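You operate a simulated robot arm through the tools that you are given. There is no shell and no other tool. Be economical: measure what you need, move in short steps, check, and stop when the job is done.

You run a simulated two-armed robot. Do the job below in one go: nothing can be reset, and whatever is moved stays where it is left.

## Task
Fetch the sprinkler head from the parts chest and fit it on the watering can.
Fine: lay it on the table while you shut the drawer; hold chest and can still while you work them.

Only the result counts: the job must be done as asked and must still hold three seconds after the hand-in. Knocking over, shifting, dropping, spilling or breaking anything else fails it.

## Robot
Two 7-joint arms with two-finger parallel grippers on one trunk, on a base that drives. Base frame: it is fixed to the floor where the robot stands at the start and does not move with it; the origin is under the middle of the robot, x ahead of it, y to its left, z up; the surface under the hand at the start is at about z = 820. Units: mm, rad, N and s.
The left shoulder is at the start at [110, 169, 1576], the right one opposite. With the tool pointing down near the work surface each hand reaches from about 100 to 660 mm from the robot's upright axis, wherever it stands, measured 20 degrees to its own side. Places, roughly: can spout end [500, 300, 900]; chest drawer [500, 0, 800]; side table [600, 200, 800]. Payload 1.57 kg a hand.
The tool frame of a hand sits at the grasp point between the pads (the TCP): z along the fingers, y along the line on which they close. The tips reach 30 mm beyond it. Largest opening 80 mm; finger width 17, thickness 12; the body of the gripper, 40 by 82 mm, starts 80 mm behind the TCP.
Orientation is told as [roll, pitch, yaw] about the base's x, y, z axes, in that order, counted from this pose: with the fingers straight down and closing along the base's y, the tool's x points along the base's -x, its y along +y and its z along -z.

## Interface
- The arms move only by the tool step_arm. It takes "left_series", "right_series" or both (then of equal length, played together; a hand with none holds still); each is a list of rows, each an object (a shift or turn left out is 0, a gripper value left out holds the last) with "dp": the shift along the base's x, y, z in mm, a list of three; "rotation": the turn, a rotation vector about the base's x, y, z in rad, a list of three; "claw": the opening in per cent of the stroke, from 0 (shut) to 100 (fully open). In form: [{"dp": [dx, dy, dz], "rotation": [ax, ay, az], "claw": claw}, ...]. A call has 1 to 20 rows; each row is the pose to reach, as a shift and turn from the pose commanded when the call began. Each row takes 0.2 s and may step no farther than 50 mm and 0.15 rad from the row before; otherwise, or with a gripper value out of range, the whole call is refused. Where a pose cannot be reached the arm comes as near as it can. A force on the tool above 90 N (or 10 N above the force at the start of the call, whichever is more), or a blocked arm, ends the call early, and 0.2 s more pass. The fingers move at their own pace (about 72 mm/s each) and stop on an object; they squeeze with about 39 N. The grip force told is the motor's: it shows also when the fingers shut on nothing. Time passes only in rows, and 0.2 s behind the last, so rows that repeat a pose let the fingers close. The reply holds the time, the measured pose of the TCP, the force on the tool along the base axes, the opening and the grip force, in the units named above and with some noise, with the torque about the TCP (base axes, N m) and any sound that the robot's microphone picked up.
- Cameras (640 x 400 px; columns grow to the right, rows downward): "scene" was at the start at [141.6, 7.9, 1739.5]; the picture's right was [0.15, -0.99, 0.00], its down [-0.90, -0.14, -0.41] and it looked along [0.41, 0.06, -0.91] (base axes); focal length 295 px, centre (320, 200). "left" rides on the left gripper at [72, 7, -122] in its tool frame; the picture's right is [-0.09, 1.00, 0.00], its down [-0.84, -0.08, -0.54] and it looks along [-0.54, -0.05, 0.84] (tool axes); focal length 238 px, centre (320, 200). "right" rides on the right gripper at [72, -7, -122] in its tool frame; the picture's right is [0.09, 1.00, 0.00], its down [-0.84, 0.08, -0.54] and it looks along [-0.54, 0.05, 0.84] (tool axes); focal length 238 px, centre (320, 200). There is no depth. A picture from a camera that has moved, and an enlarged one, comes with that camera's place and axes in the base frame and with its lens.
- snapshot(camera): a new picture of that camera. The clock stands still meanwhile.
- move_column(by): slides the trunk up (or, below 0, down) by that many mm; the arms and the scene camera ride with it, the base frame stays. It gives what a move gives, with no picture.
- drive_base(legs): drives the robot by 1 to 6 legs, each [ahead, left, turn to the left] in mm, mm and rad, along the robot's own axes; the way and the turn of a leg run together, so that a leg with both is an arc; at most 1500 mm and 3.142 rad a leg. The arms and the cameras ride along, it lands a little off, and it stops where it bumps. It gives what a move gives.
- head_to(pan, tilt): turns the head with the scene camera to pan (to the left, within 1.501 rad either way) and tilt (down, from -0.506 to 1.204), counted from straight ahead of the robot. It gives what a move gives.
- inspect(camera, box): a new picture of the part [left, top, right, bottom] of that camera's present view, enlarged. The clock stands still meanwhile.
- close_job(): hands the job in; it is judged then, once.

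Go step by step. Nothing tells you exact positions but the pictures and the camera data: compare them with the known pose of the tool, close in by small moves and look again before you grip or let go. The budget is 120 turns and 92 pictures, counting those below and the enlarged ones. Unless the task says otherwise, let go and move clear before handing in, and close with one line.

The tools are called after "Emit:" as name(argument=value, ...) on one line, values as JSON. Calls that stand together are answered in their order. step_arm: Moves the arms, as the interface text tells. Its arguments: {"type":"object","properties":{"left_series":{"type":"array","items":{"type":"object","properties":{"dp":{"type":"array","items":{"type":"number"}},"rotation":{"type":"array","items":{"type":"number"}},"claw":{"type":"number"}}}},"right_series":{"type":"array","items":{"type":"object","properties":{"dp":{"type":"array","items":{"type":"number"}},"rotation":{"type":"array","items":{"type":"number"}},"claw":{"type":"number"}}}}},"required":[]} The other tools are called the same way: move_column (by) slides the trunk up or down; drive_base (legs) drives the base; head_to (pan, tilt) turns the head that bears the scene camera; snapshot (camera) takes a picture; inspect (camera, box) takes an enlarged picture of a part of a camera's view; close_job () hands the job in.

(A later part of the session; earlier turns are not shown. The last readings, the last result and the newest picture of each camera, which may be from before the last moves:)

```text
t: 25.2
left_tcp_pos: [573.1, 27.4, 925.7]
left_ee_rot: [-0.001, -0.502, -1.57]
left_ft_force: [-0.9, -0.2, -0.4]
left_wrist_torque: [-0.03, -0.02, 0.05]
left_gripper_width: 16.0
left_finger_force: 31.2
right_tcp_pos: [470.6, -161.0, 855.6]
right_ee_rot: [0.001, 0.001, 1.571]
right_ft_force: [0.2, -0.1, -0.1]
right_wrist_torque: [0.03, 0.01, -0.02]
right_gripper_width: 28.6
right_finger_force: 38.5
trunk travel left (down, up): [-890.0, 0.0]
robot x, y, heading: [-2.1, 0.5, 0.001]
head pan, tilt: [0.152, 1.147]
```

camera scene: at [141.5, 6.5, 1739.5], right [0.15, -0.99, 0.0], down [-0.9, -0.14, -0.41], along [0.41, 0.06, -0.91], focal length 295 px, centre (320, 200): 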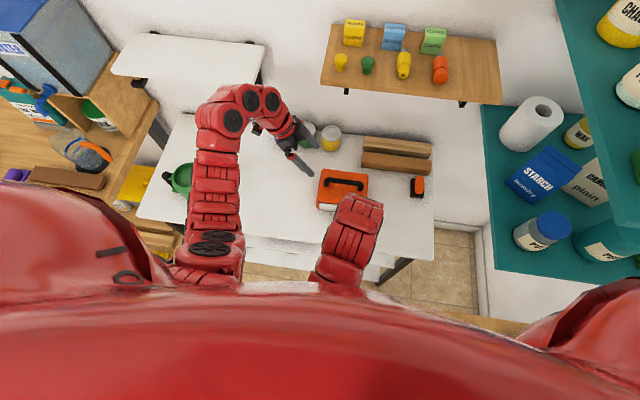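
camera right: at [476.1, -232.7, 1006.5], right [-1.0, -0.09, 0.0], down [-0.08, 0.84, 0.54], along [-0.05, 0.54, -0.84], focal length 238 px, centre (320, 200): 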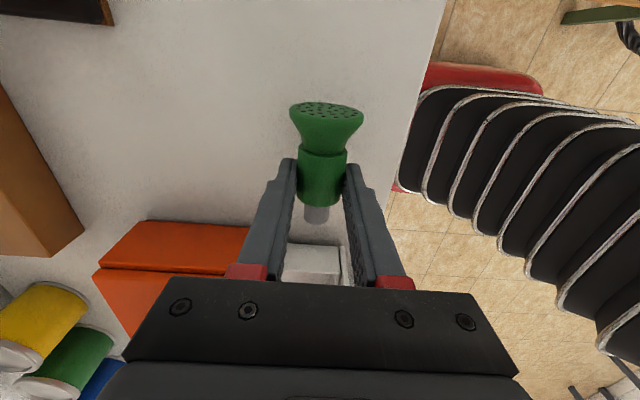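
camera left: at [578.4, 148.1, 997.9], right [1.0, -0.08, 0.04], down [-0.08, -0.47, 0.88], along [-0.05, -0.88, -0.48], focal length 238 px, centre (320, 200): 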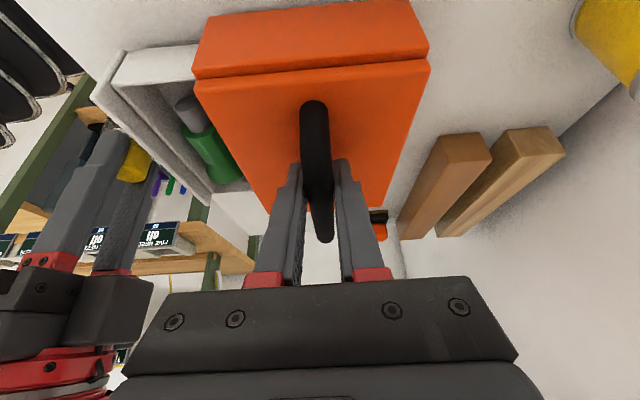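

Emit:
step_arm(right_series=[{"dp": [0, 0, -1]}, {"dp": [0, 0, -2]}])

Emit:
inspect(camera="right", box=[200, 40, 440, 240])

```text
t: 25.8
left_tcp_pos: [573.5, 26.4, 925.7]
left_ee_rot: [0.0, -0.502, -1.57]
left_ft_force: [-0.1, -0.2, 0.5]
left_wrist_torque: [0.03, -0.03, 0.0]
left_gripper_width: 15.7
left_finger_force: 31.0
right_tcp_pos: [470.1, -162.0, 855.2]
right_ee_rot: [-0.002, 0.0, 1.57]
right_ft_force: [-0.5, 0.1, -1.1]
right_wrist_torque: [0.06, 0.0, -0.01]
right_gripper_width: 28.9
right_finger_force: 38.9
trunk travel left (down, up): [-890.0, 0.0]
robot x, y, heading: [1.8, 1.7, 0.002]
head pan, tilt: [0.152, 1.147]
```

```text
2.00 times, centred on (320, 140) of right
camera zoom: at [476.7, -232.7, 975.5], right [-1.0, -0.09, 0.0], down [-0.08, 0.84, 0.54], along [-0.05, 0.54, -0.84], focal length 477 px, centre (320, 320)
```

zoom: 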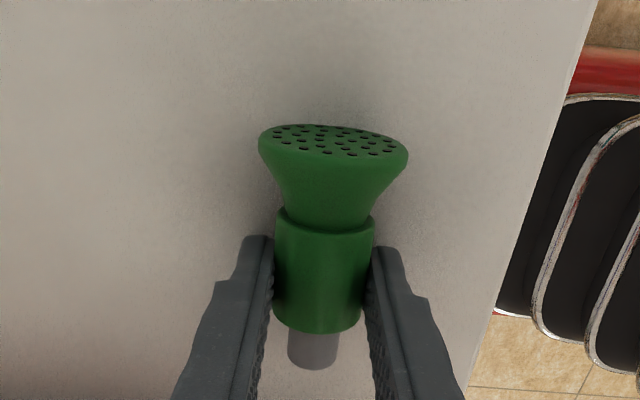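

Emit:
step_arm(right_series=[{"dp": [0, 0, -1]}, {"dp": [0, 0, -2]}])

Emit:
step_arm(right_series=[{"dp": [0, 0, -1]}, {"dp": [0, 0, -2]}])

```text
t: 26.4
left_tcp_pos: [573.9, 27.9, 925.6]
left_ee_rot: [-0.001, -0.501, -1.572]
left_ft_force: [-0.8, 0.1, -0.4]
left_wrist_torque: [0.0, -0.08, 0.01]
left_gripper_width: 15.5
left_finger_force: 31.5
right_tcp_pos: [470.6, -161.6, 851.1]
right_ee_rot: [-0.001, 0.0, 1.573]
right_ft_force: [0.4, 0.2, -1.7]
right_wrist_torque: [0.02, 0.01, -0.02]
right_gripper_width: 28.9
right_finger_force: 39.0
trunk travel left (down, up): [-890.0, 0.0]
robot x, y, heading: [2.0, -0.5, 0.004]
head pan, tilt: [0.152, 1.147]
```

```text
t: 27.0
left_tcp_pos: [573.5, 27.2, 925.5]
left_ee_rot: [0.001, -0.5, -1.57]
left_ft_force: [-0.4, -0.1, -0.1]
left_wrist_torque: [0.13, -0.03, 0.01]
left_gripper_width: 15.7
left_finger_force: 31.3
right_tcp_pos: [470.6, -161.2, 850.4]
right_ee_rot: [-0.001, 0.003, 1.572]
right_ft_force: [-1.7, -1.1, 13.7]
right_wrist_torque: [-0.08, 0.08, 0.0]
right_gripper_width: 28.7
right_finger_force: 39.0
trunk travel left (down, up): [-890.0, 0.0]
robot x, y, heading: [-2.2, 2.1, 0.005]
head pan, tilt: [0.152, 1.147]
```

Contact at z≈851 (fingertips/head on the table). Release and lift straight off.

Emit:
step_arm(right_series=[{"dp": [0, 0, 1]}, {"dp": [0, 0, 1], "claw": 45}, {"dp": [0, 0, 1], "claw": 60}, {"dp": [0, 0, 1], "claw": 60}, {"dp": [0, 0, 30]}, {"dp": [0, 0, 75]}, {"dp": [0, 0, 120]}])

Emit:
snapshot(camera="right")

```text
t: 28.6
left_tcp_pos: [574.1, 26.5, 924.8]
left_ee_rot: [0.001, -0.5, -1.571]
left_ft_force: [-0.5, 0.0, 0.1]
left_wrist_torque: [-0.14, -0.01, 0.02]
left_gripper_width: 16.1
left_finger_force: 31.0
right_tcp_pos: [469.3, -164.7, 969.5]
right_ee_rot: [-0.001, 0.0, 1.569]
right_ft_force: [0.3, 0.6, -1.0]
right_wrist_torque: [0.0, -0.03, 0.01]
right_gripper_width: 47.7
right_finger_force: 0.1
trunk travel left (down, up): [-890.0, 0.0]
robot x, y, heading: [-0.5, -4.6, 0.004]
head pan, tilt: [0.152, 1.147]
```

```text
53 pictures are left
camera right: at [475.8, -234.7, 1090.9], right [-1.0, -0.09, 0.0], down [-0.08, 0.84, 0.54], along [-0.05, 0.54, -0.84], focal length 238 px, centre (320, 200)
```

right: 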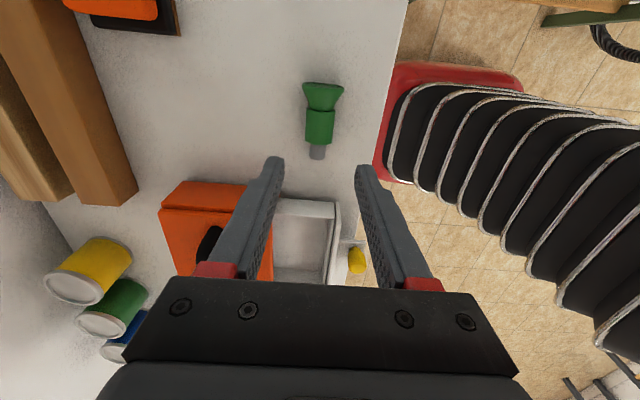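

The head rests stably on the table. Now I bring the right hand, fingers shut, in front of the knob to push the drawer closed.

Emit:
step_arm(right_series=[{"dp": [-30, 25, 5], "claw": 0}, {"dp": [-60, 55, 5]}, {"dp": [-85, 90, 5]}, {"dp": [-100, 130, 0]}, {"dp": [-104, 165, 0]}, {"dp": [-104, 166, -45]}, {"dp": [-104, 166, -88]}])

Emit:
snapshot(camera="right")

Emit:
snapshot(camera="left")

```text
t: 30.2
left_tcp_pos: [573.9, 26.7, 924.7]
left_ee_rot: [-0.001, -0.502, -1.571]
left_ft_force: [-1.1, -1.4, -0.1]
left_wrist_torque: [0.17, -0.05, 0.02]
left_gripper_width: 15.8
left_finger_force: 31.0
right_tcp_pos: [365.1, 3.5, 881.4]
right_ee_rot: [-0.001, 0.002, 1.571]
right_ft_force: [0.0, 0.7, 1.0]
right_wrist_torque: [-0.02, 0.03, 0.01]
right_gripper_width: 0.0
right_finger_force: 21.2
trunk travel left (down, up): [-890.0, 0.0]
robot x, y, heading: [-0.7, 2.8, 0.001]
head pan, tilt: [0.152, 1.147]
```

```text
52 pictures are left
camera right: at [371.9, -66.7, 1003.1], right [-1.0, -0.09, 0.0], down [-0.08, 0.84, 0.54], along [-0.05, 0.54, -0.84], focal length 238 px, centre (320, 200)
```

right: 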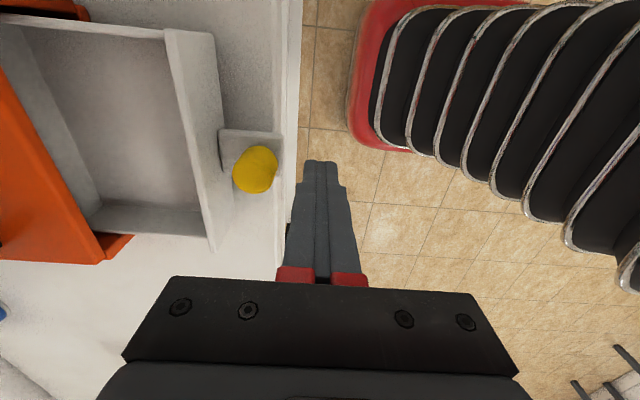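

```text
51 pictures are left
camera left: at [579.2, 148.8, 997.5], right [1.0, -0.08, 0.04], down [-0.08, -0.47, 0.88], along [-0.05, -0.88, -0.48], focal length 238 px, centre (320, 200)
```

left: 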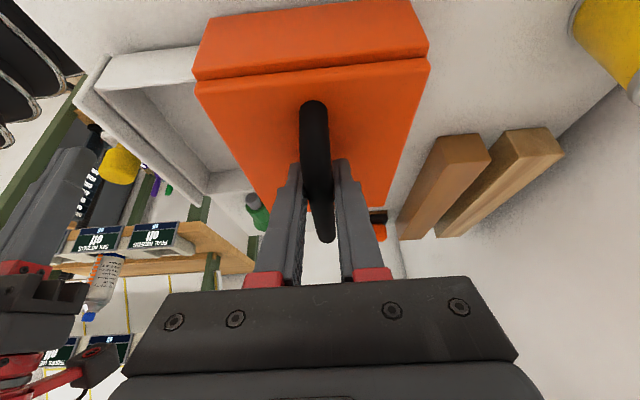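

Aligned with the knob. Push +x slowly.

Emit:
step_arm(right_series=[{"dp": [8, 0, 0]}, {"dp": [16, 0, 0]}, {"dp": [25, 0, 0]}, {"dp": [34, 0, 0]}, {"dp": [43, 0, 0]}, {"dp": [52, 0, 0]}, {"dp": [60, 0, 0]}, {"dp": [68, 0, 0]}, {"dp": [75, 0, 0]}, {"dp": [80, 0, 0]}])

Emit:
snapshot(camera="left")

```text
t: 32.4
left_tcp_pos: [574.6, 27.3, 925.3]
left_ee_rot: [0.001, -0.5, -1.571]
left_ft_force: [4.7, -0.5, 0.5]
left_wrist_torque: [-0.19, 0.05, 0.23]
left_gripper_width: 15.6
left_finger_force: 31.0
right_tcp_pos: [446.2, 4.7, 882.6]
right_ee_rot: [-0.002, -0.001, 1.572]
right_ft_force: [-3.9, 0.4, -2.4]
right_wrist_torque: [0.03, 0.12, -0.03]
right_gripper_width: 0.0
right_finger_force: 21.3
trunk travel left (down, up): [-890.0, 0.0]
robot x, y, heading: [0.5, 0.3, -0.002]
head pan, tilt: [0.152, 1.147]
```

```text
50 pictures are left
camera left: at [579.5, 148.8, 997.6], right [1.0, -0.08, 0.04], down [-0.08, -0.47, 0.88], along [-0.05, -0.88, -0.48], focal length 238 px, centre (320, 200)
```

left: 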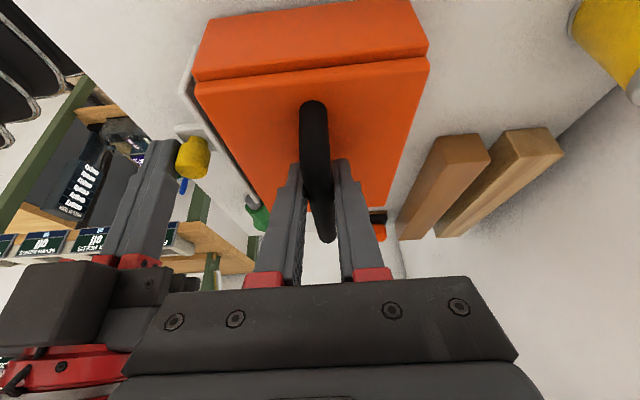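

Nearly shut. Small further pushes until the force rises.

Emit:
step_arm(right_series=[{"dp": [3, 0, 0]}, {"dp": [6, 0, 0]}, {"dp": [8, 0, 0]}])

Emit:
step_arm(right_series=[{"dp": [2, 0, 0]}, {"dp": [4, 0, 0]}])

Emit:
inspect(camera="left", box=[150, 10, 310, 210])

```text
t: 33.2
left_tcp_pos: [574.1, 26.8, 925.3]
left_ee_rot: [0.001, -0.501, -1.571]
left_ft_force: [5.1, 1.6, -0.3]
left_wrist_torque: [-0.28, -0.07, 0.05]
left_gripper_width: 15.5
left_finger_force: 31.2
right_tcp_pos: [454.1, 4.1, 882.7]
right_ee_rot: [0.001, 0.0, 1.57]
right_ft_force: [-4.5, -2.6, -0.7]
right_wrist_torque: [-0.04, 0.08, -0.04]
right_gripper_width: 0.0
right_finger_force: 21.1
trunk travel left (down, up): [-890.0, 0.0]
robot x, y, heading: [-3.4, -1.1, -0.005]
head pan, tilt: [0.152, 1.147]
```

```text
t: 33.8
left_tcp_pos: [572.5, 27.7, 924.8]
left_ee_rot: [0.001, -0.5, -1.57]
left_ft_force: [5.2, -0.6, -0.1]
left_wrist_torque: [0.13, -0.05, 0.16]
left_gripper_width: 16.0
left_finger_force: 31.2
right_tcp_pos: [457.8, 3.9, 882.6]
right_ee_rot: [0.001, 0.0, 1.57]
right_ft_force: [-5.6, 0.6, 2.3]
right_wrist_torque: [0.02, 0.04, -0.06]
right_gripper_width: 0.0
right_finger_force: 21.1
trunk travel left (down, up): [-890.0, 0.0]
robot x, y, heading: [-2.3, -1.1, -0.003]
head pan, tilt: [0.152, 1.147]
```

```text
2.00 times, centred on (230, 110) of left
camera zoom: at [579.0, 148.8, 997.9], right [1.0, -0.08, 0.04], down [-0.08, -0.47, 0.88], along [-0.05, -0.88, -0.48], focal length 477 px, centre (500, 380)
```

zoom: 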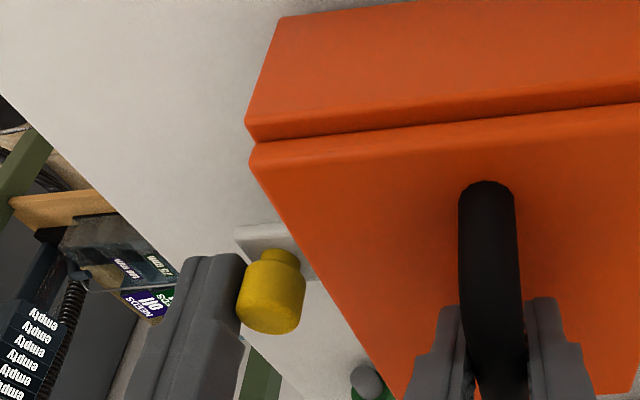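

Emit:
step_arm(right_series=[{"dp": [1.5, 0, 0]}, {"dp": [3, 0, 0]}])

Emit:
inspect(camera="left", box=[150, 10, 310, 210])

```text
t: 34.4
left_tcp_pos: [575.4, 27.5, 925.9]
left_ee_rot: [0.002, -0.5, -1.57]
left_ft_force: [12.5, 0.3, 1.7]
left_wrist_torque: [0.13, -0.05, 0.36]
left_gripper_width: 15.6
left_finger_force: 31.3
right_tcp_pos: [458.7, 4.8, 882.6]
right_ee_rot: [0.004, -0.001, 1.571]
right_ft_force: [-14.1, 0.3, -0.4]
right_wrist_torque: [0.01, 0.09, -0.04]
right_gripper_width: 0.2
right_finger_force: 21.0
trunk travel left (down, up): [-890.0, 0.0]
robot x, y, heading: [1.4, 0.4, -0.004]
head pan, tilt: [0.152, 1.147]
```

```text
2.00 times, centred on (230, 110) of left
camera zoom: at [579.6, 149.1, 998.3], right [1.0, -0.08, 0.05], down [-0.08, -0.47, 0.88], along [-0.05, -0.88, -0.48], focal length 477 px, centre (500, 380)
```

zoom: 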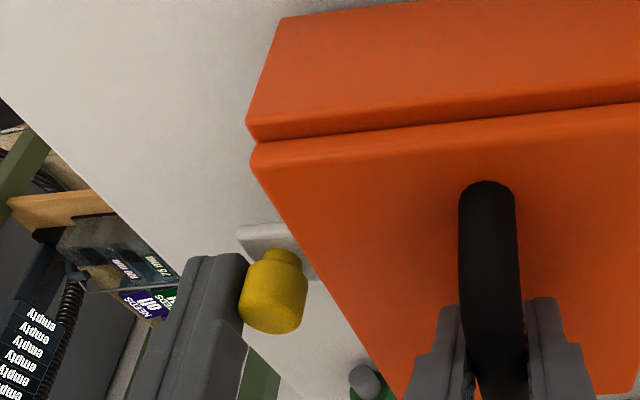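

The drawer has bottomed out (14 N, held by the left hand): it is shut. Right hand backs off; then the left releases the handle and retreats along its axis while the right goes over the head.

Emit:
step_arm(right_series=[{"dp": [-15, 0, 0]}, {"dp": [-40, 0, 20]}, {"dp": [-60, 0, 55]}, {"dp": [-70, -35, 88]}, {"dp": [-50, -80, 88]}, {"dp": [-25, -120, 88], "claw": 65}, {"dp": [5, -155, 88]}, {"dp": [12, -166, 70]}], left_series=[{}, {}, {}, {"claw": 50}, {"claw": 90}, {"claw": 90}, {"dp": [0, 20, 36]}, {"dp": [0, 43, 78]}])

Emit:
snapshot(camera="left")

Emit:
snapshot(camera="right")

```text
t: 36.2
left_tcp_pos: [572.5, 70.3, 1001.6]
left_ee_rot: [0.0, -0.502, -1.573]
left_ft_force: [-0.4, -0.5, -0.7]
left_wrist_torque: [0.0, -0.02, -0.01]
left_gripper_width: 72.1
left_finger_force: 0.2
right_tcp_pos: [473.7, -160.9, 953.2]
right_ee_rot: [0.001, -0.001, 1.571]
right_ft_force: [-0.4, 0.2, 0.3]
right_wrist_torque: [0.0, 0.01, 0.0]
right_gripper_width: 52.1
right_finger_force: 0.2
trunk travel left (down, up): [-890.0, 0.0]
robot x, y, heading: [-2.1, 3.4, -0.002]
head pan, tilt: [0.152, 1.147]
```

```text
47 pictures are left
camera left: at [579.2, 191.8, 1075.3], right [1.0, -0.08, 0.04], down [-0.08, -0.47, 0.88], along [-0.05, -0.88, -0.48], focal length 238 px, centre (320, 200)
```

left: 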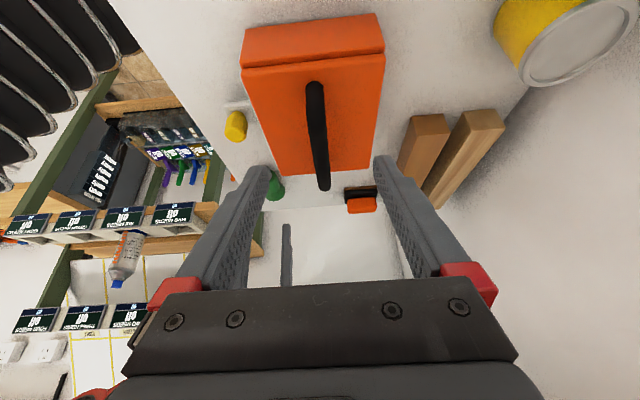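

```text
46 pictures are left
camera right: at [478.1, -232.0, 1074.3], right [-1.0, -0.09, 0.0], down [-0.08, 0.84, 0.54], along [-0.05, 0.54, -0.84], focal length 238 px, centre (320, 200)
```

right: 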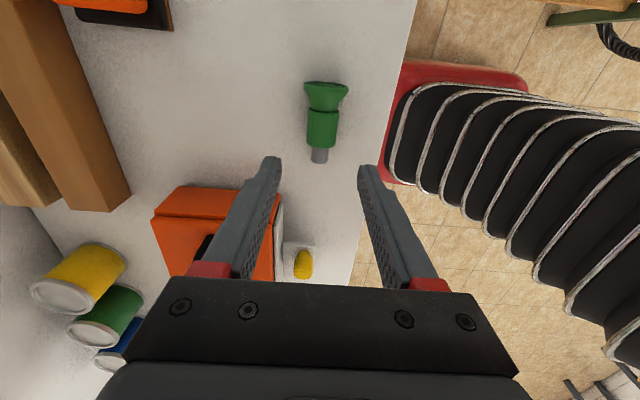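

The drawer is shut and the head is at about [470,−163]. Right hand grips its body; left hand swings back (un-turned) toward the can to survey it.

Emit:
step_arm(right_series=[{"dp": [-1, -1, -30]}, {"dp": [-3, -2, -65]}, {"dp": [-3, -2, -88]}, {"dp": [-3, -2, -98]}, {"dp": [-3, -2, -98], "claw": 40}, {"dp": [-3, -2, -98], "claw": 25}, {"dp": [-3, -2, -98], "claw": 10}, {"dp": [-3, -2, -98], "claw": 5}, {"dp": [-3, -2, -98]}, {"dp": [-3, -2, -98]}, {"dp": [-3, -2, -98]}, {"dp": [-3, -2, -98]}, {"dp": [-3, -2, -98]}], left_series=[{"dp": [0, 20, 36]}, {"dp": [0, 40, 72], "rotation": [0.033, 0.033, 0.128]}, {"dp": [-7, 75, 90], "rotation": [0.065, 0.065, 0.256]}, {"dp": [-14, 110, 98], "rotation": [0.098, 0.098, 0.384]}, {"dp": [-21, 145, 98], "rotation": [0.131, 0.131, 0.512]}, {"dp": [-28, 180, 98], "rotation": [0.163, 0.163, 0.64]}, {"dp": [-35, 215, 98], "rotation": [0.196, 0.196, 0.768]}, {"dp": [-42, 250, 98], "rotation": [0.229, 0.229, 0.895]}, {"dp": [-49, 285, 98], "rotation": [0.261, 0.261, 1.023]}, {"dp": [-56, 310, 98], "rotation": [0.294, 0.294, 1.151]}, {"dp": [-63, 335, 98], "rotation": [0.327, 0.327, 1.279]}, {"dp": [-70, 355, 98], "rotation": [0.359, 0.359, 1.407]}, {"dp": [-72, 370, 98], "rotation": [0.392, 0.392, 1.535]}])

Emit:
snapshot(camera="left")

Emit:
inspect(camera="right", box=[200, 40, 440, 240])

```text
t: 39.0
left_tcp_pos: [515.3, 394.8, 1080.1]
left_ee_rot: [0.003, 0.0, 0.004]
left_ft_force: [0.0, 0.4, -0.5]
left_wrist_torque: [-0.02, 0.0, 0.02]
left_gripper_width: 71.7
left_finger_force: 0.1
left hand out of reach, approached as far as the arm can: row 11, 12, 13
right_tcp_pos: [469.4, -162.7, 854.1]
right_ee_rot: [0.001, 0.0, 1.571]
right_ft_force: [-0.2, 0.5, -0.9]
right_wrist_torque: [0.04, -0.05, -0.01]
right_gripper_width: 28.8
right_finger_force: 38.9
trunk travel left (down, up): [-890.0, 0.0]
robot x, y, heading: [1.5, -1.8, 0.002]
head pan, tilt: [0.152, 1.147]
```

```text
45 pictures are left
camera left: at [443.9, 400.8, 1201.3], right [0.09, 1.0, 0.0], down [0.84, -0.08, 0.54], along [0.54, -0.05, -0.84], focal length 238 px, centre (320, 200)
```

left: 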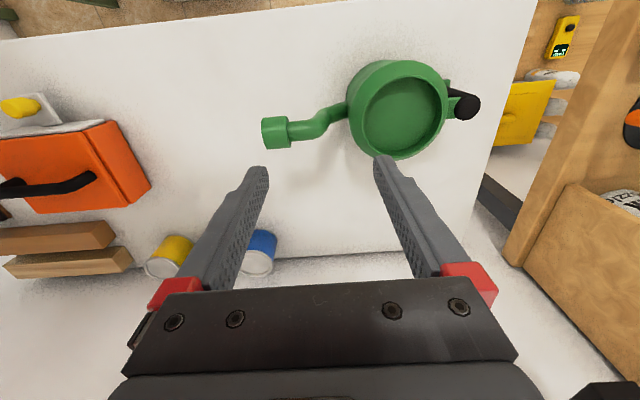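

```text
2.00 times, centred on (320, 140) of right
camera zoom: at [476.6, -234.6, 975.4], right [-1.0, -0.09, 0.0], down [-0.08, 0.84, 0.54], along [-0.05, 0.54, -0.84], focal length 477 px, centre (320, 320)
```

zoom: 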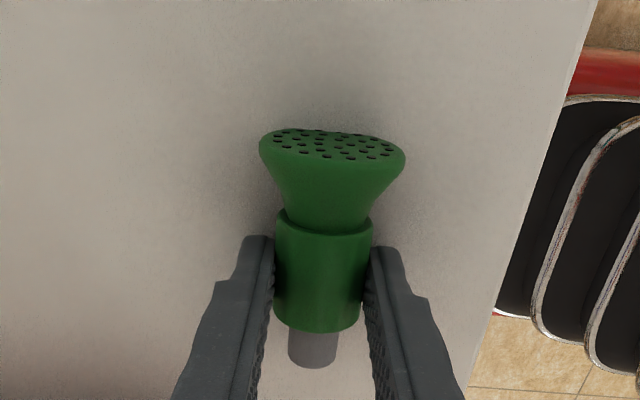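

The head is gripped again. The can is at the edge of the left arm's reach, so I lift the head well clear and drive the base 230 mm left.

Emit:
step_arm(right_series=[{"dp": [0, 0, 20]}, {"dp": [0, 0, 60]}, {"dp": [0, 0, 100]}, {"dp": [-5, 0, 135]}])

Emit:
drive_base(legs=[[0, 230, 0]])

Emit:
snapshot(camera="left")

Emit:
snapshot(camera="right")

Emit:
snapshot(camera="scene")

```text
t: 40.0
left_tcp_pos: [517.3, 394.3, 1077.9]
left_ee_rot: [0.001, -0.001, 0.001]
left_ft_force: [0.9, 0.8, -0.7]
left_wrist_torque: [0.02, -0.02, 0.0]
left_gripper_width: 72.0
left_finger_force: 0.0
right_tcp_pos: [465.7, -163.5, 990.3]
right_ee_rot: [0.001, 0.0, 1.571]
right_ft_force: [0.4, -0.6, -0.5]
right_wrist_torque: [0.01, -0.01, -0.01]
right_gripper_width: 28.6
right_finger_force: 38.9
trunk travel left (down, up): [-890.0, 0.0]
robot x, y, heading: [1.1, 2.1, 0.001]
head pan, tilt: [0.152, 1.147]
```

```text
t: 41.7
left_tcp_pos: [517.7, 625.8, 1080.4]
left_ee_rot: [-0.003, -0.003, -0.001]
left_ft_force: [0.4, -0.6, 0.1]
left_wrist_torque: [-0.02, -0.02, 0.0]
left_gripper_width: 72.1
left_finger_force: 0.0
right_tcp_pos: [466.4, 67.3, 989.7]
right_ee_rot: [-0.001, 0.0, 1.569]
right_ft_force: [0.1, -0.2, -0.6]
right_wrist_torque: [-0.03, 0.0, 0.05]
right_gripper_width: 28.6
right_finger_force: 38.5
trunk travel left (down, up): [-890.0, 0.0]
robot x, y, heading: [-2.9, 234.7, 0.001]
head pan, tilt: [0.152, 1.147]
```

```text
43 pictures are left
camera left: at [444.4, 631.4, 1201.8], right [0.09, 1.0, 0.0], down [0.84, -0.08, 0.54], along [0.54, -0.05, -0.84], focal length 238 px, centre (320, 200)
```

left: 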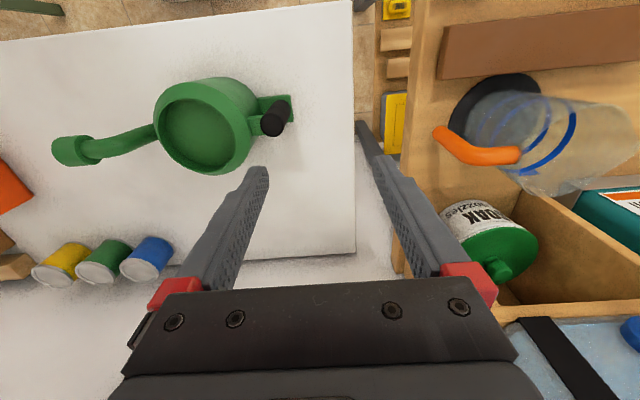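

```text
42 pictures are left
camera right: at [471.5, -3.7, 1110.8], right [-1.0, -0.09, 0.0], down [-0.08, 0.84, 0.54], along [-0.05, 0.54, -0.84], focal length 238 px, centre (320, 200)
```

right: 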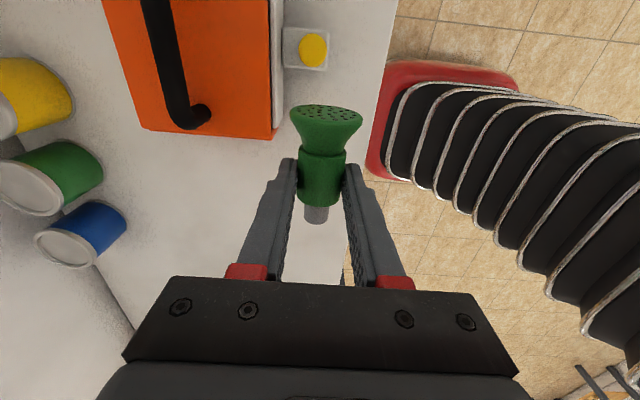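

```text
41 pictures are left
camera scene: at [141.7, 238.2, 1739.5], right [0.15, -0.99, 0.0], down [-0.9, -0.14, -0.41], along [0.41, 0.06, -0.91], focal length 295 px, centre (320, 200)
```

scene: 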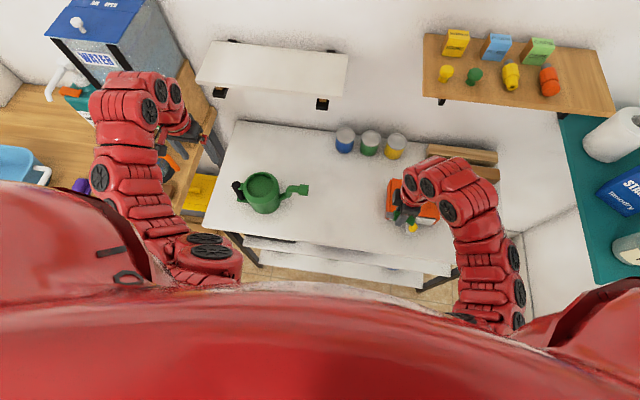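

Emit:
inspect(camera="left", box=[30, 50, 330, 210])

Emit:
inspect(camera="scene", box=[220, 150, 330, 230])

```text
2.13 times, centred on (180, 130) of left
camera zoom: at [444.4, 631.4, 1201.8], right [0.09, 1.0, 0.0], down [0.84, -0.08, 0.54], along [0.54, -0.05, -0.84], focal length 508 px, centre (619, 349)
```

zoom: 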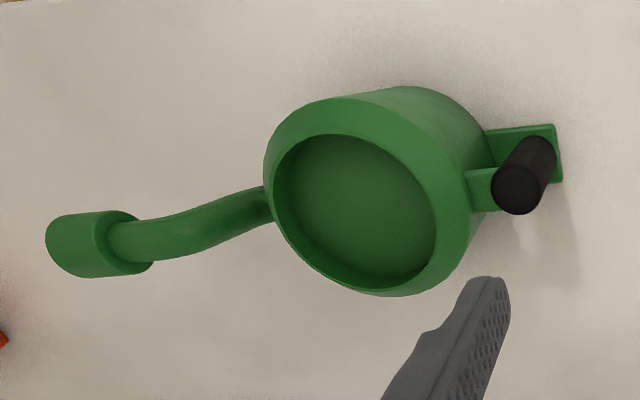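

```text
5.00 times, centred on (275, 190) of scene
camera zoom: at [141.7, 238.2, 1739.5], right [0.15, -0.99, 0.0], down [-0.9, -0.14, -0.41], along [0.41, 0.06, -0.91], focal length 1474 px, centre (545, 250)
```

zoom: 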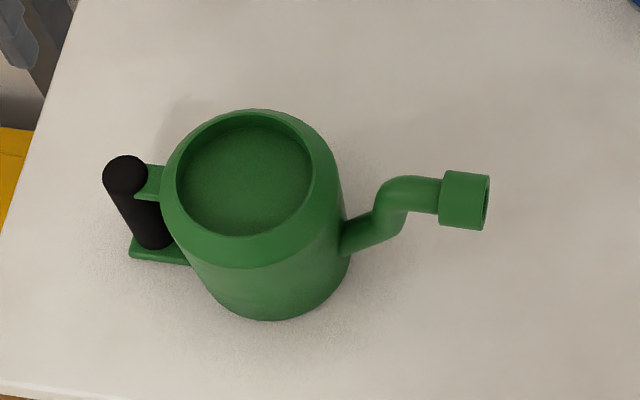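

The views are clear: the mouth is ≈[516,331,947] facing −y about horizontally, the can opening centre ≈[519,480,932], and the vertical black handle post top ≈[524,564,903]. I check the head's tilt in the grip before going on.

Emit:
inspect(camera="right", box=[270, 90, 380, 230])

Emit:
inspect(camera="scene", box=[370, 180, 450, 240])

```text
2.86 times, centred on (325, 160) of right
camera zoom: at [471.5, -3.7, 1110.8], right [-1.0, -0.09, 0.0], down [-0.08, 0.84, 0.54], along [-0.05, 0.54, -0.84], focal length 681 px, centre (306, 314)
```

zoom: 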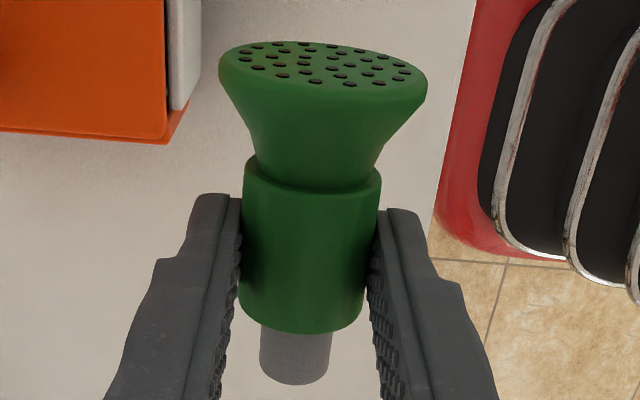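

```text
6.67 times, centred on (410, 210) of scene
camera zoom: at [141.7, 238.2, 1739.5], right [0.15, -0.99, 0.0], down [-0.9, -0.14, -0.41], along [0.41, 0.06, -0.91], focal length 1966 px, centre (-280, 133)
```

zoom: 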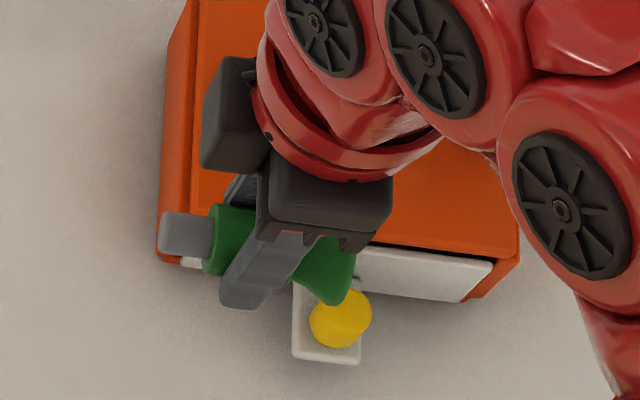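

The head is held nearly level (axis ≈16 mm below the right TCP, plug tip ≈33 mm ahead of it in +y). Now the left hand turns −90° and goes above the can's handle post.

Emit:
step_arm(left_series=[{"dp": [1, -8, -5], "rotation": [0, 0, -0.143]}, {"dp": [1, -16, -10], "rotation": [0, 0, -0.286]}, {"dp": [2, -24, -15], "rotation": [0, 0, -0.428]}, {"dp": [2, -32, -20], "rotation": [0, 0, -0.571]}, {"dp": [3, -40, -25], "rotation": [0, 0, -0.714]}, {"dp": [3, -46, -30], "rotation": [0, 0, -0.857]}, {"dp": [4, -50, -35], "rotation": [0, 0, -1.0]}, {"dp": [5, -54, -40], "rotation": [0, 0, -1.142]}, {"dp": [6, -58, -50], "rotation": [0, 0, -1.285]}, {"dp": [6, -60, -60], "rotation": [0, 0, -1.428]}, {"dp": [6, -62, -75], "rotation": [0, 0, -1.571]}])

Emit:
snapshot(camera="left")

Emit:
inspect(camera="scene", box=[200, 130, 350, 240])

```text
t: 44.1
left_tcp_pos: [522.3, 564.0, 1005.5]
left_ee_rot: [0.0, 0.0, -1.573]
left_ft_force: [-0.2, 1.1, 0.3]
left_wrist_torque: [-0.02, 0.01, -0.01]
left_gripper_width: 72.1
left_finger_force: 0.0
right_tcp_pos: [466.0, 68.4, 989.6]
right_ee_rot: [-0.001, 0.001, 1.571]
right_ft_force: [-1.0, -0.3, -1.0]
right_wrist_torque: [0.01, 0.01, 0.01]
right_gripper_width: 28.6
right_finger_force: 38.3
trunk travel left (down, up): [-890.0, 0.0]
robot x, y, heading: [2.7, 230.1, -0.007]
head pan, tilt: [0.152, 1.147]
```

```text
36 pictures are left
camera left: at [528.3, 635.7, 1126.7], right [1.0, -0.1, 0.0], down [-0.08, -0.84, 0.54], along [-0.05, -0.54, -0.84], focal length 238 px, centre (320, 200)
```

left: 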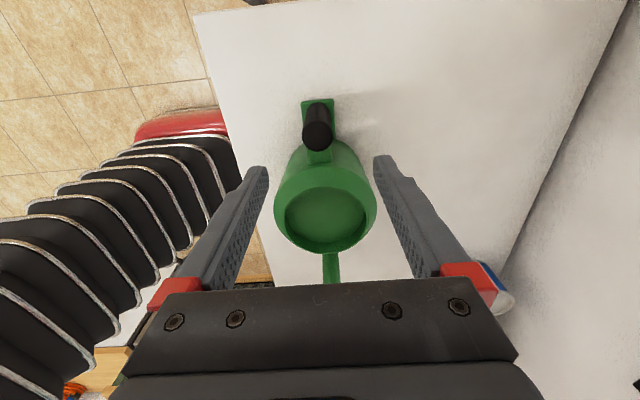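

```text
3.64 times, centred on (275, 185) of scene
camera zoom: at [141.8, 239.5, 1739.5], right [0.15, -0.99, 0.0], down [-0.9, -0.14, -0.41], along [0.41, 0.06, -0.91], focal length 1072 px, centre (484, 254)
```

zoom: 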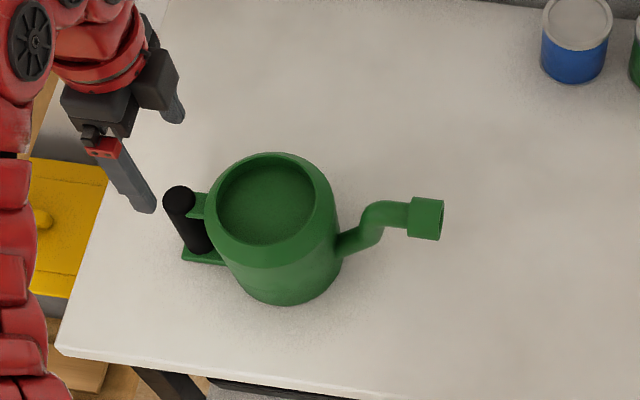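

Post top is ≈[520.5,566,906]. Left hand descends around it (closing along x) and grips.

Emit:
step_arm(left_series=[{"dp": [-1, 1, -35]}, {"dp": [-2, 2, -70]}, {"dp": [-2, 2, -100]}, {"dp": [-2, 2, -118]}, {"dp": [-2, 2, -118], "claw": 60}, {"dp": [-2, 2, -118], "claw": 45}, {"dp": [-2, 2, -118], "claw": 35}])

Emit:
snapshot(camera="left")

```text
t: 45.7
left_tcp_pos: [521.5, 566.3, 886.6]
left_ee_rot: [-0.001, -0.001, -1.572]
left_ft_force: [0.0, -0.4, 0.1]
left_wrist_torque: [0.14, -0.04, -0.02]
left_gripper_width: 29.6
left_finger_force: 24.2
right_tcp_pos: [465.8, 68.7, 988.0]
right_ee_rot: [0.0, 0.0, 1.569]
right_ft_force: [0.3, 0.0, -0.1]
right_wrist_torque: [-0.01, 0.0, 0.03]
right_gripper_width: 28.6
right_finger_force: 38.1
trunk travel left (down, up): [-890.0, 0.0]
robot x, y, heading: [-0.6, 228.7, 0.002]
head pan, tilt: [0.152, 1.147]
```

```text
34 pictures are left
camera left: at [527.4, 638.4, 1008.5], right [1.0, -0.09, 0.0], down [-0.08, -0.84, 0.54], along [-0.05, -0.54, -0.84], focal length 238 px, centre (320, 200)
```

left: 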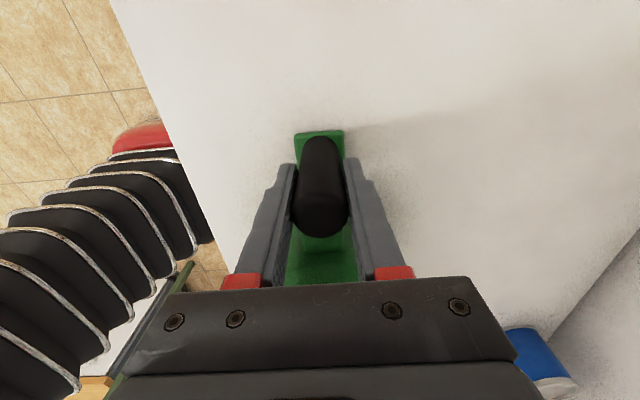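

Handle post held. Squeeze firmly, and bring the head to a stand-off in front of the mouth.

Emit:
step_arm(left_series=[{"claw": 20}, {"claw": 20}, {"claw": 20}, {"claw": 20}, {"claw": 20}, {"claw": 20}], right_series=[{"dp": [5, 35, 5]}, {"dp": [15, 75, 5]}, {"dp": [28, 115, 5]}, {"dp": [40, 145, 0]}, {"dp": [48, 165, -10]}, {"dp": [50, 172, -25]}])

Emit:
snapshot(camera="right")

Emit:
inspect(camera="scene", box=[220, 130, 380, 230])

```text
t: 47.1
left_tcp_pos: [522.7, 565.6, 886.3]
left_ee_rot: [-0.001, -0.003, -1.574]
left_ft_force: [0.6, -0.5, 1.1]
left_wrist_torque: [-0.12, -0.15, 0.01]
left_gripper_width: 29.2
left_finger_force: 39.1
right_tcp_pos: [516.4, 237.8, 964.5]
right_ee_rot: [0.002, 0.001, 1.572]
right_ft_force: [-0.5, 0.1, -0.4]
right_wrist_torque: [0.04, 0.0, -0.04]
right_gripper_width: 28.8
right_finger_force: 38.9
trunk travel left (down, up): [-890.0, 0.0]
robot x, y, heading: [4.1, 233.1, -0.004]
head pan, tilt: [0.152, 1.147]
```

```text
33 pictures are left
camera right: at [522.6, 168.0, 1085.3], right [-1.0, -0.09, 0.0], down [-0.08, 0.84, 0.54], along [-0.05, 0.54, -0.84], focal length 238 px, centre (320, 200)
```

right: 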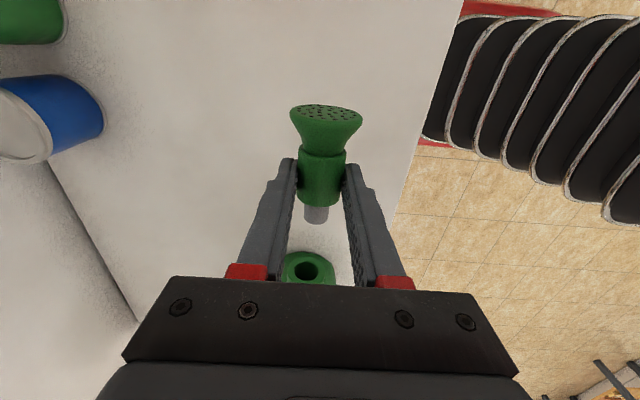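

```text
4.00 times, centred on (300, 180) of scene
camera zoom: at [141.8, 239.7, 1739.5], right [0.15, -0.99, 0.0], down [-0.9, -0.14, -0.41], along [0.41, 0.06, -0.91], focal length 1179 px, centre (400, 280)
```

zoom: 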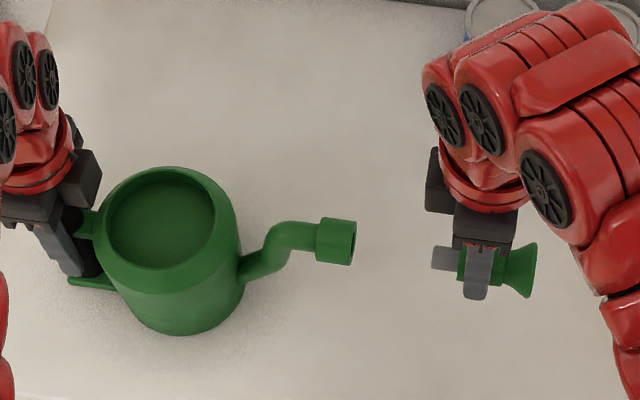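

Both mouth and plug are in view of the right camera. Zooming for alignment.

Emit:
inspect(camera="right", box=[270, 190, 370, 290])

Emit:
inspect(camera="scene", box=[285, 170, 365, 220])

```text
4.00 times, centred on (320, 240) of right
camera zoom: at [522.6, 168.0, 1085.3], right [-1.0, -0.09, 0.0], down [-0.08, 0.84, 0.54], along [-0.05, 0.54, -0.84], focal length 953 px, centre (320, 40)
```

zoom: 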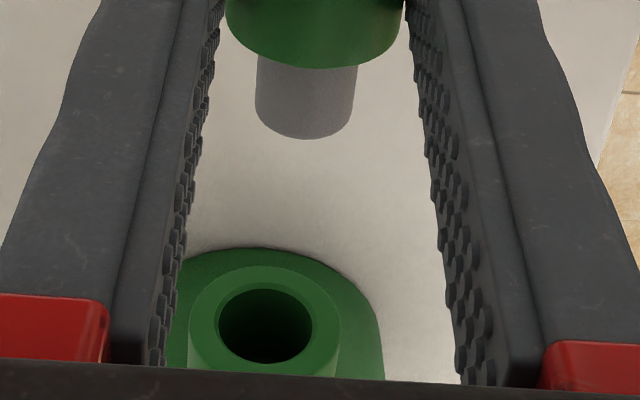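

```text
8.00 times, centred on (325, 195) of scene
camera zoom: at [141.8, 239.7, 1739.5], right [0.15, -0.99, 0.0], down [-0.9, -0.14, -0.41], along [0.41, 0.06, -0.91], focal length 2359 px, centre (280, 240)
```

zoom: 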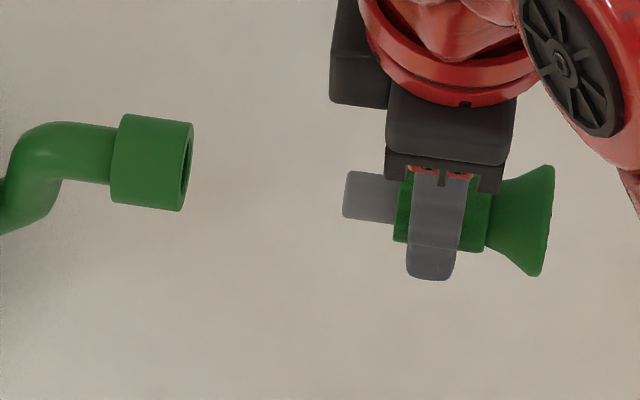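

The mouth is at ≈[519.4,330,947]; the plug tip at ≈[516,271,948.5], axes parallel. I shift +3.4 in x, −1 in z, and advance to about 11 mm short.

Emit:
step_arm(right_series=[{"dp": [3.4, 12, -1]}, {"dp": [3.4, 24, -1]}, {"dp": [3.4, 36, -1]}, {"dp": [3.4, 46, -1]}])

Emit:
inspect(camera="right", box=[270, 170, 370, 270])

Emit:
inspect(camera="scene", box=[285, 170, 365, 220])

```text
t: 48.1
left_tcp_pos: [522.1, 566.7, 887.1]
left_ee_rot: [0.0, -0.003, -1.573]
left_ft_force: [-1.3, -0.3, 0.7]
left_wrist_torque: [-0.1, -0.18, -0.04]
left_gripper_width: 29.1
left_finger_force: 38.8
right_tcp_pos: [518.7, 285.9, 964.0]
right_ee_rot: [0.002, -0.001, 1.568]
right_ft_force: [-0.1, 0.3, -0.1]
right_wrist_torque: [-0.02, -0.02, -0.01]
right_gripper_width: 28.8
right_finger_force: 39.4
trunk travel left (down, up): [-890.0, 0.0]
robot x, y, heading: [0.8, 233.5, -0.006]
head pan, tilt: [0.152, 1.147]
```

```text
4.00 times, centred on (320, 220) of right
camera zoom: at [524.5, 215.2, 1085.0], right [-1.0, -0.09, 0.0], down [-0.08, 0.84, 0.54], along [-0.05, 0.54, -0.84], focal length 953 px, centre (320, 120)
```

zoom: 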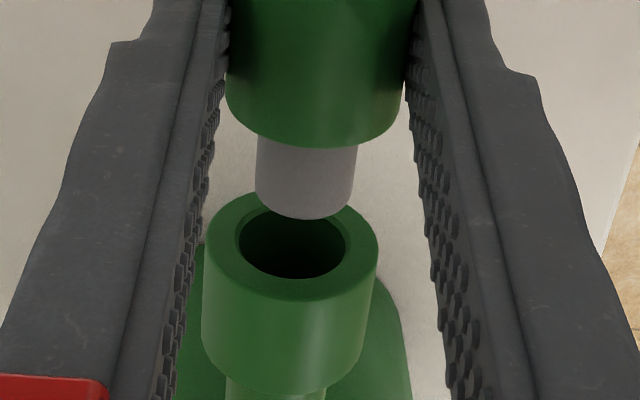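

```text
8.00 times, centred on (325, 195) of scene
camera zoom: at [141.6, 239.7, 1739.5], right [0.15, -0.99, 0.0], down [-0.9, -0.14, -0.41], along [0.41, 0.06, -0.91], focal length 2359 px, centre (280, 240)
```

zoom: 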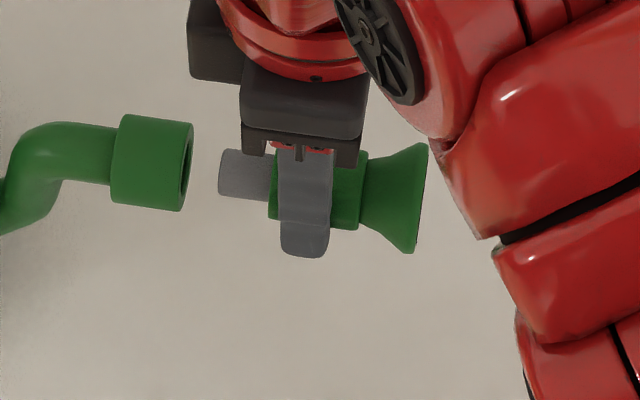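

Only ~1.3 mm x-correction remains. Advance into the bore in small steps.

Emit:
step_arm(right_series=[{"dp": [1.3, 0, 0]}, {"dp": [1.3, 5, 0]}, {"dp": [1.3, 10, 0]}, {"dp": [1.3, 14, 0]}, {"dp": [1.3, 18, 0]}])

Emit:
inspect(camera="right", box=[270, 150, 370, 250])

Emit:
inspect(camera="scene", box=[285, 170, 365, 220])

```text
t: 49.3
left_tcp_pos: [521.6, 566.4, 887.3]
left_ee_rot: [0.002, 0.001, -1.571]
left_ft_force: [1.3, 2.3, 0.5]
left_wrist_torque: [-0.33, 0.06, 0.25]
left_gripper_width: 28.9
left_finger_force: 39.1
right_tcp_pos: [521.4, 305.2, 963.3]
right_ee_rot: [-0.001, -0.001, 1.571]
right_ft_force: [-1.2, -2.9, -1.5]
right_wrist_torque: [-0.08, 0.01, 0.05]
right_gripper_width: 28.9
right_finger_force: 39.4
trunk travel left (down, up): [-890.0, 0.0]
robot x, y, heading: [2.1, 231.0, -0.003]
head pan, tilt: [0.152, 1.147]
```

```text
4.00 times, centred on (320, 200) of right
camera zoom: at [527.0, 233.9, 1084.4], right [-1.0, -0.09, 0.0], down [-0.08, 0.84, 0.54], along [-0.05, 0.54, -0.84], focal length 953 px, centre (320, 200)
```

zoom: 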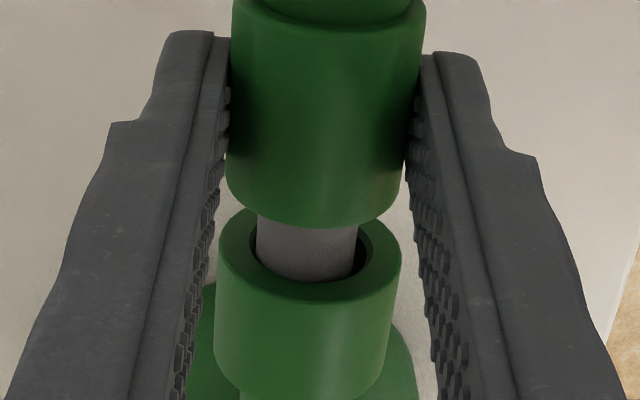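

```text
8.00 times, centred on (325, 195) of scene
camera zoom: at [141.8, 239.5, 1739.5], right [0.15, -0.99, 0.0], down [-0.9, -0.14, -0.41], along [0.41, 0.06, -0.91], focal length 2359 px, centre (280, 240)
```

zoom: 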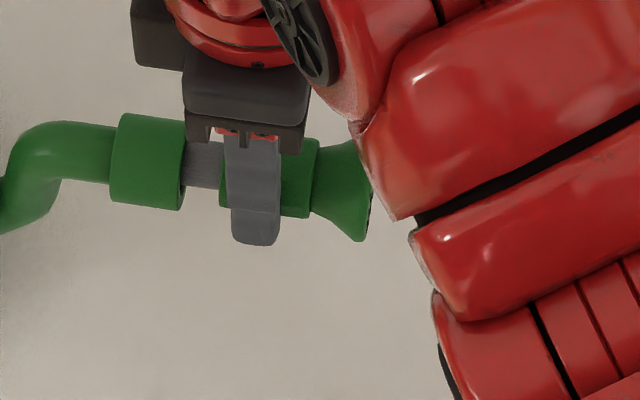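

The plug has entered. A −0.8 mm x trim, then continue to seat the shoulder against the collar.

Emit:
step_arm(right_series=[{"dp": [-0.8, 2, 0]}, {"dp": [-0.8, 5, 0]}, {"dp": [-0.8, 8, 0]}])

Emit:
inspect(camera="right", box=[270, 140, 370, 240])

```text
t: 50.1
left_tcp_pos: [522.2, 566.5, 887.1]
left_ee_rot: [0.0, 0.0, -1.573]
left_ft_force: [0.4, 0.2, 2.3]
left_wrist_torque: [0.01, -0.17, -0.19]
left_gripper_width: 29.3
left_finger_force: 38.8
right_tcp_pos: [518.9, 312.7, 963.4]
right_ee_rot: [-0.001, 0.0, 1.57]
right_ft_force: [1.1, 0.1, -1.7]
right_wrist_torque: [0.0, 0.01, -0.07]
right_gripper_width: 28.9
right_finger_force: 38.1
trunk travel left (down, up): [-890.0, 0.0]
robot x, y, heading: [-1.8, 233.3, -0.004]
head pan, tilt: [0.152, 1.147]
```

```text
4.00 times, centred on (320, 190) of right
camera zoom: at [525.6, 241.5, 1084.7], right [-1.0, -0.09, 0.0], down [-0.08, 0.84, 0.54], along [-0.05, 0.54, -0.84], focal length 953 px, centre (320, 240)
```

zoom: 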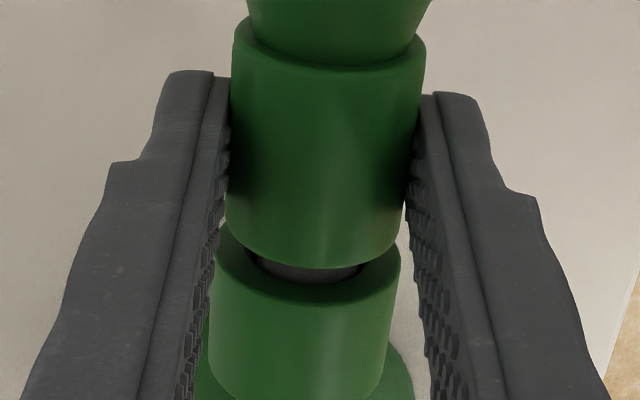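

Emit:
step_arm(right_series=[{"dp": [0, 2, 0]}, {"dp": [0, 4, 0]}])

Emit:
step_arm(right_series=[{"dp": [0, 1, 0]}, {"dp": [0, 2, 0]}, {"dp": [0, 3, 0]}])

Emit:
inspect(camera="right", box=[270, 140, 370, 240])

```text
t: 50.7
left_tcp_pos: [522.6, 566.3, 885.9]
left_ee_rot: [-0.001, -0.002, -1.574]
left_ft_force: [-0.1, -0.9, 0.5]
left_wrist_torque: [0.2, -0.1, 0.01]
left_gripper_width: 29.2
left_finger_force: 38.6
right_tcp_pos: [518.7, 314.1, 962.6]
right_ee_rot: [0.0, -0.001, 1.569]
right_ft_force: [0.7, -0.8, -1.7]
right_wrist_torque: [0.0, 0.02, -0.02]
right_gripper_width: 28.8
right_finger_force: 38.8
trunk travel left (down, up): [-890.0, 0.0]
robot x, y, heading: [-3.8, 232.9, 0.0]
head pan, tilt: [0.152, 1.147]
```

```text
t: 51.5
left_tcp_pos: [520.5, 566.1, 887.2]
left_ee_rot: [0.0, -0.002, -1.573]
left_ft_force: [-3.7, -0.7, 7.4]
left_wrist_torque: [-0.83, -0.16, -0.21]
left_gripper_width: 29.2
left_finger_force: 38.8
right_tcp_pos: [518.6, 319.0, 963.2]
right_ee_rot: [-0.001, 0.001, 1.568]
right_ft_force: [2.0, 0.0, -6.9]
right_wrist_torque: [-0.7, -0.02, -0.45]
right_gripper_width: 28.6
right_finger_force: 38.7
trunk travel left (down, up): [-890.0, 0.0]
robot x, y, heading: [0.1, 233.9, -0.005]
head pan, tilt: [0.152, 1.147]
```

```text
4.00 times, centred on (320, 190) of right
camera zoom: at [525.0, 248.2, 1084.5], right [-1.0, -0.09, 0.0], down [-0.08, 0.84, 0.54], along [-0.05, 0.54, -0.84], focal length 953 px, centre (320, 240)
```

zoom: 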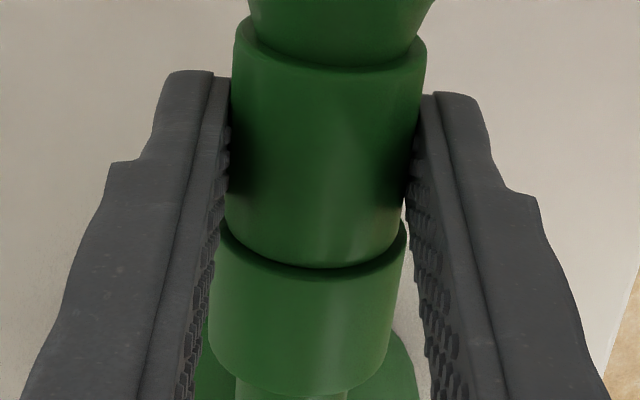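

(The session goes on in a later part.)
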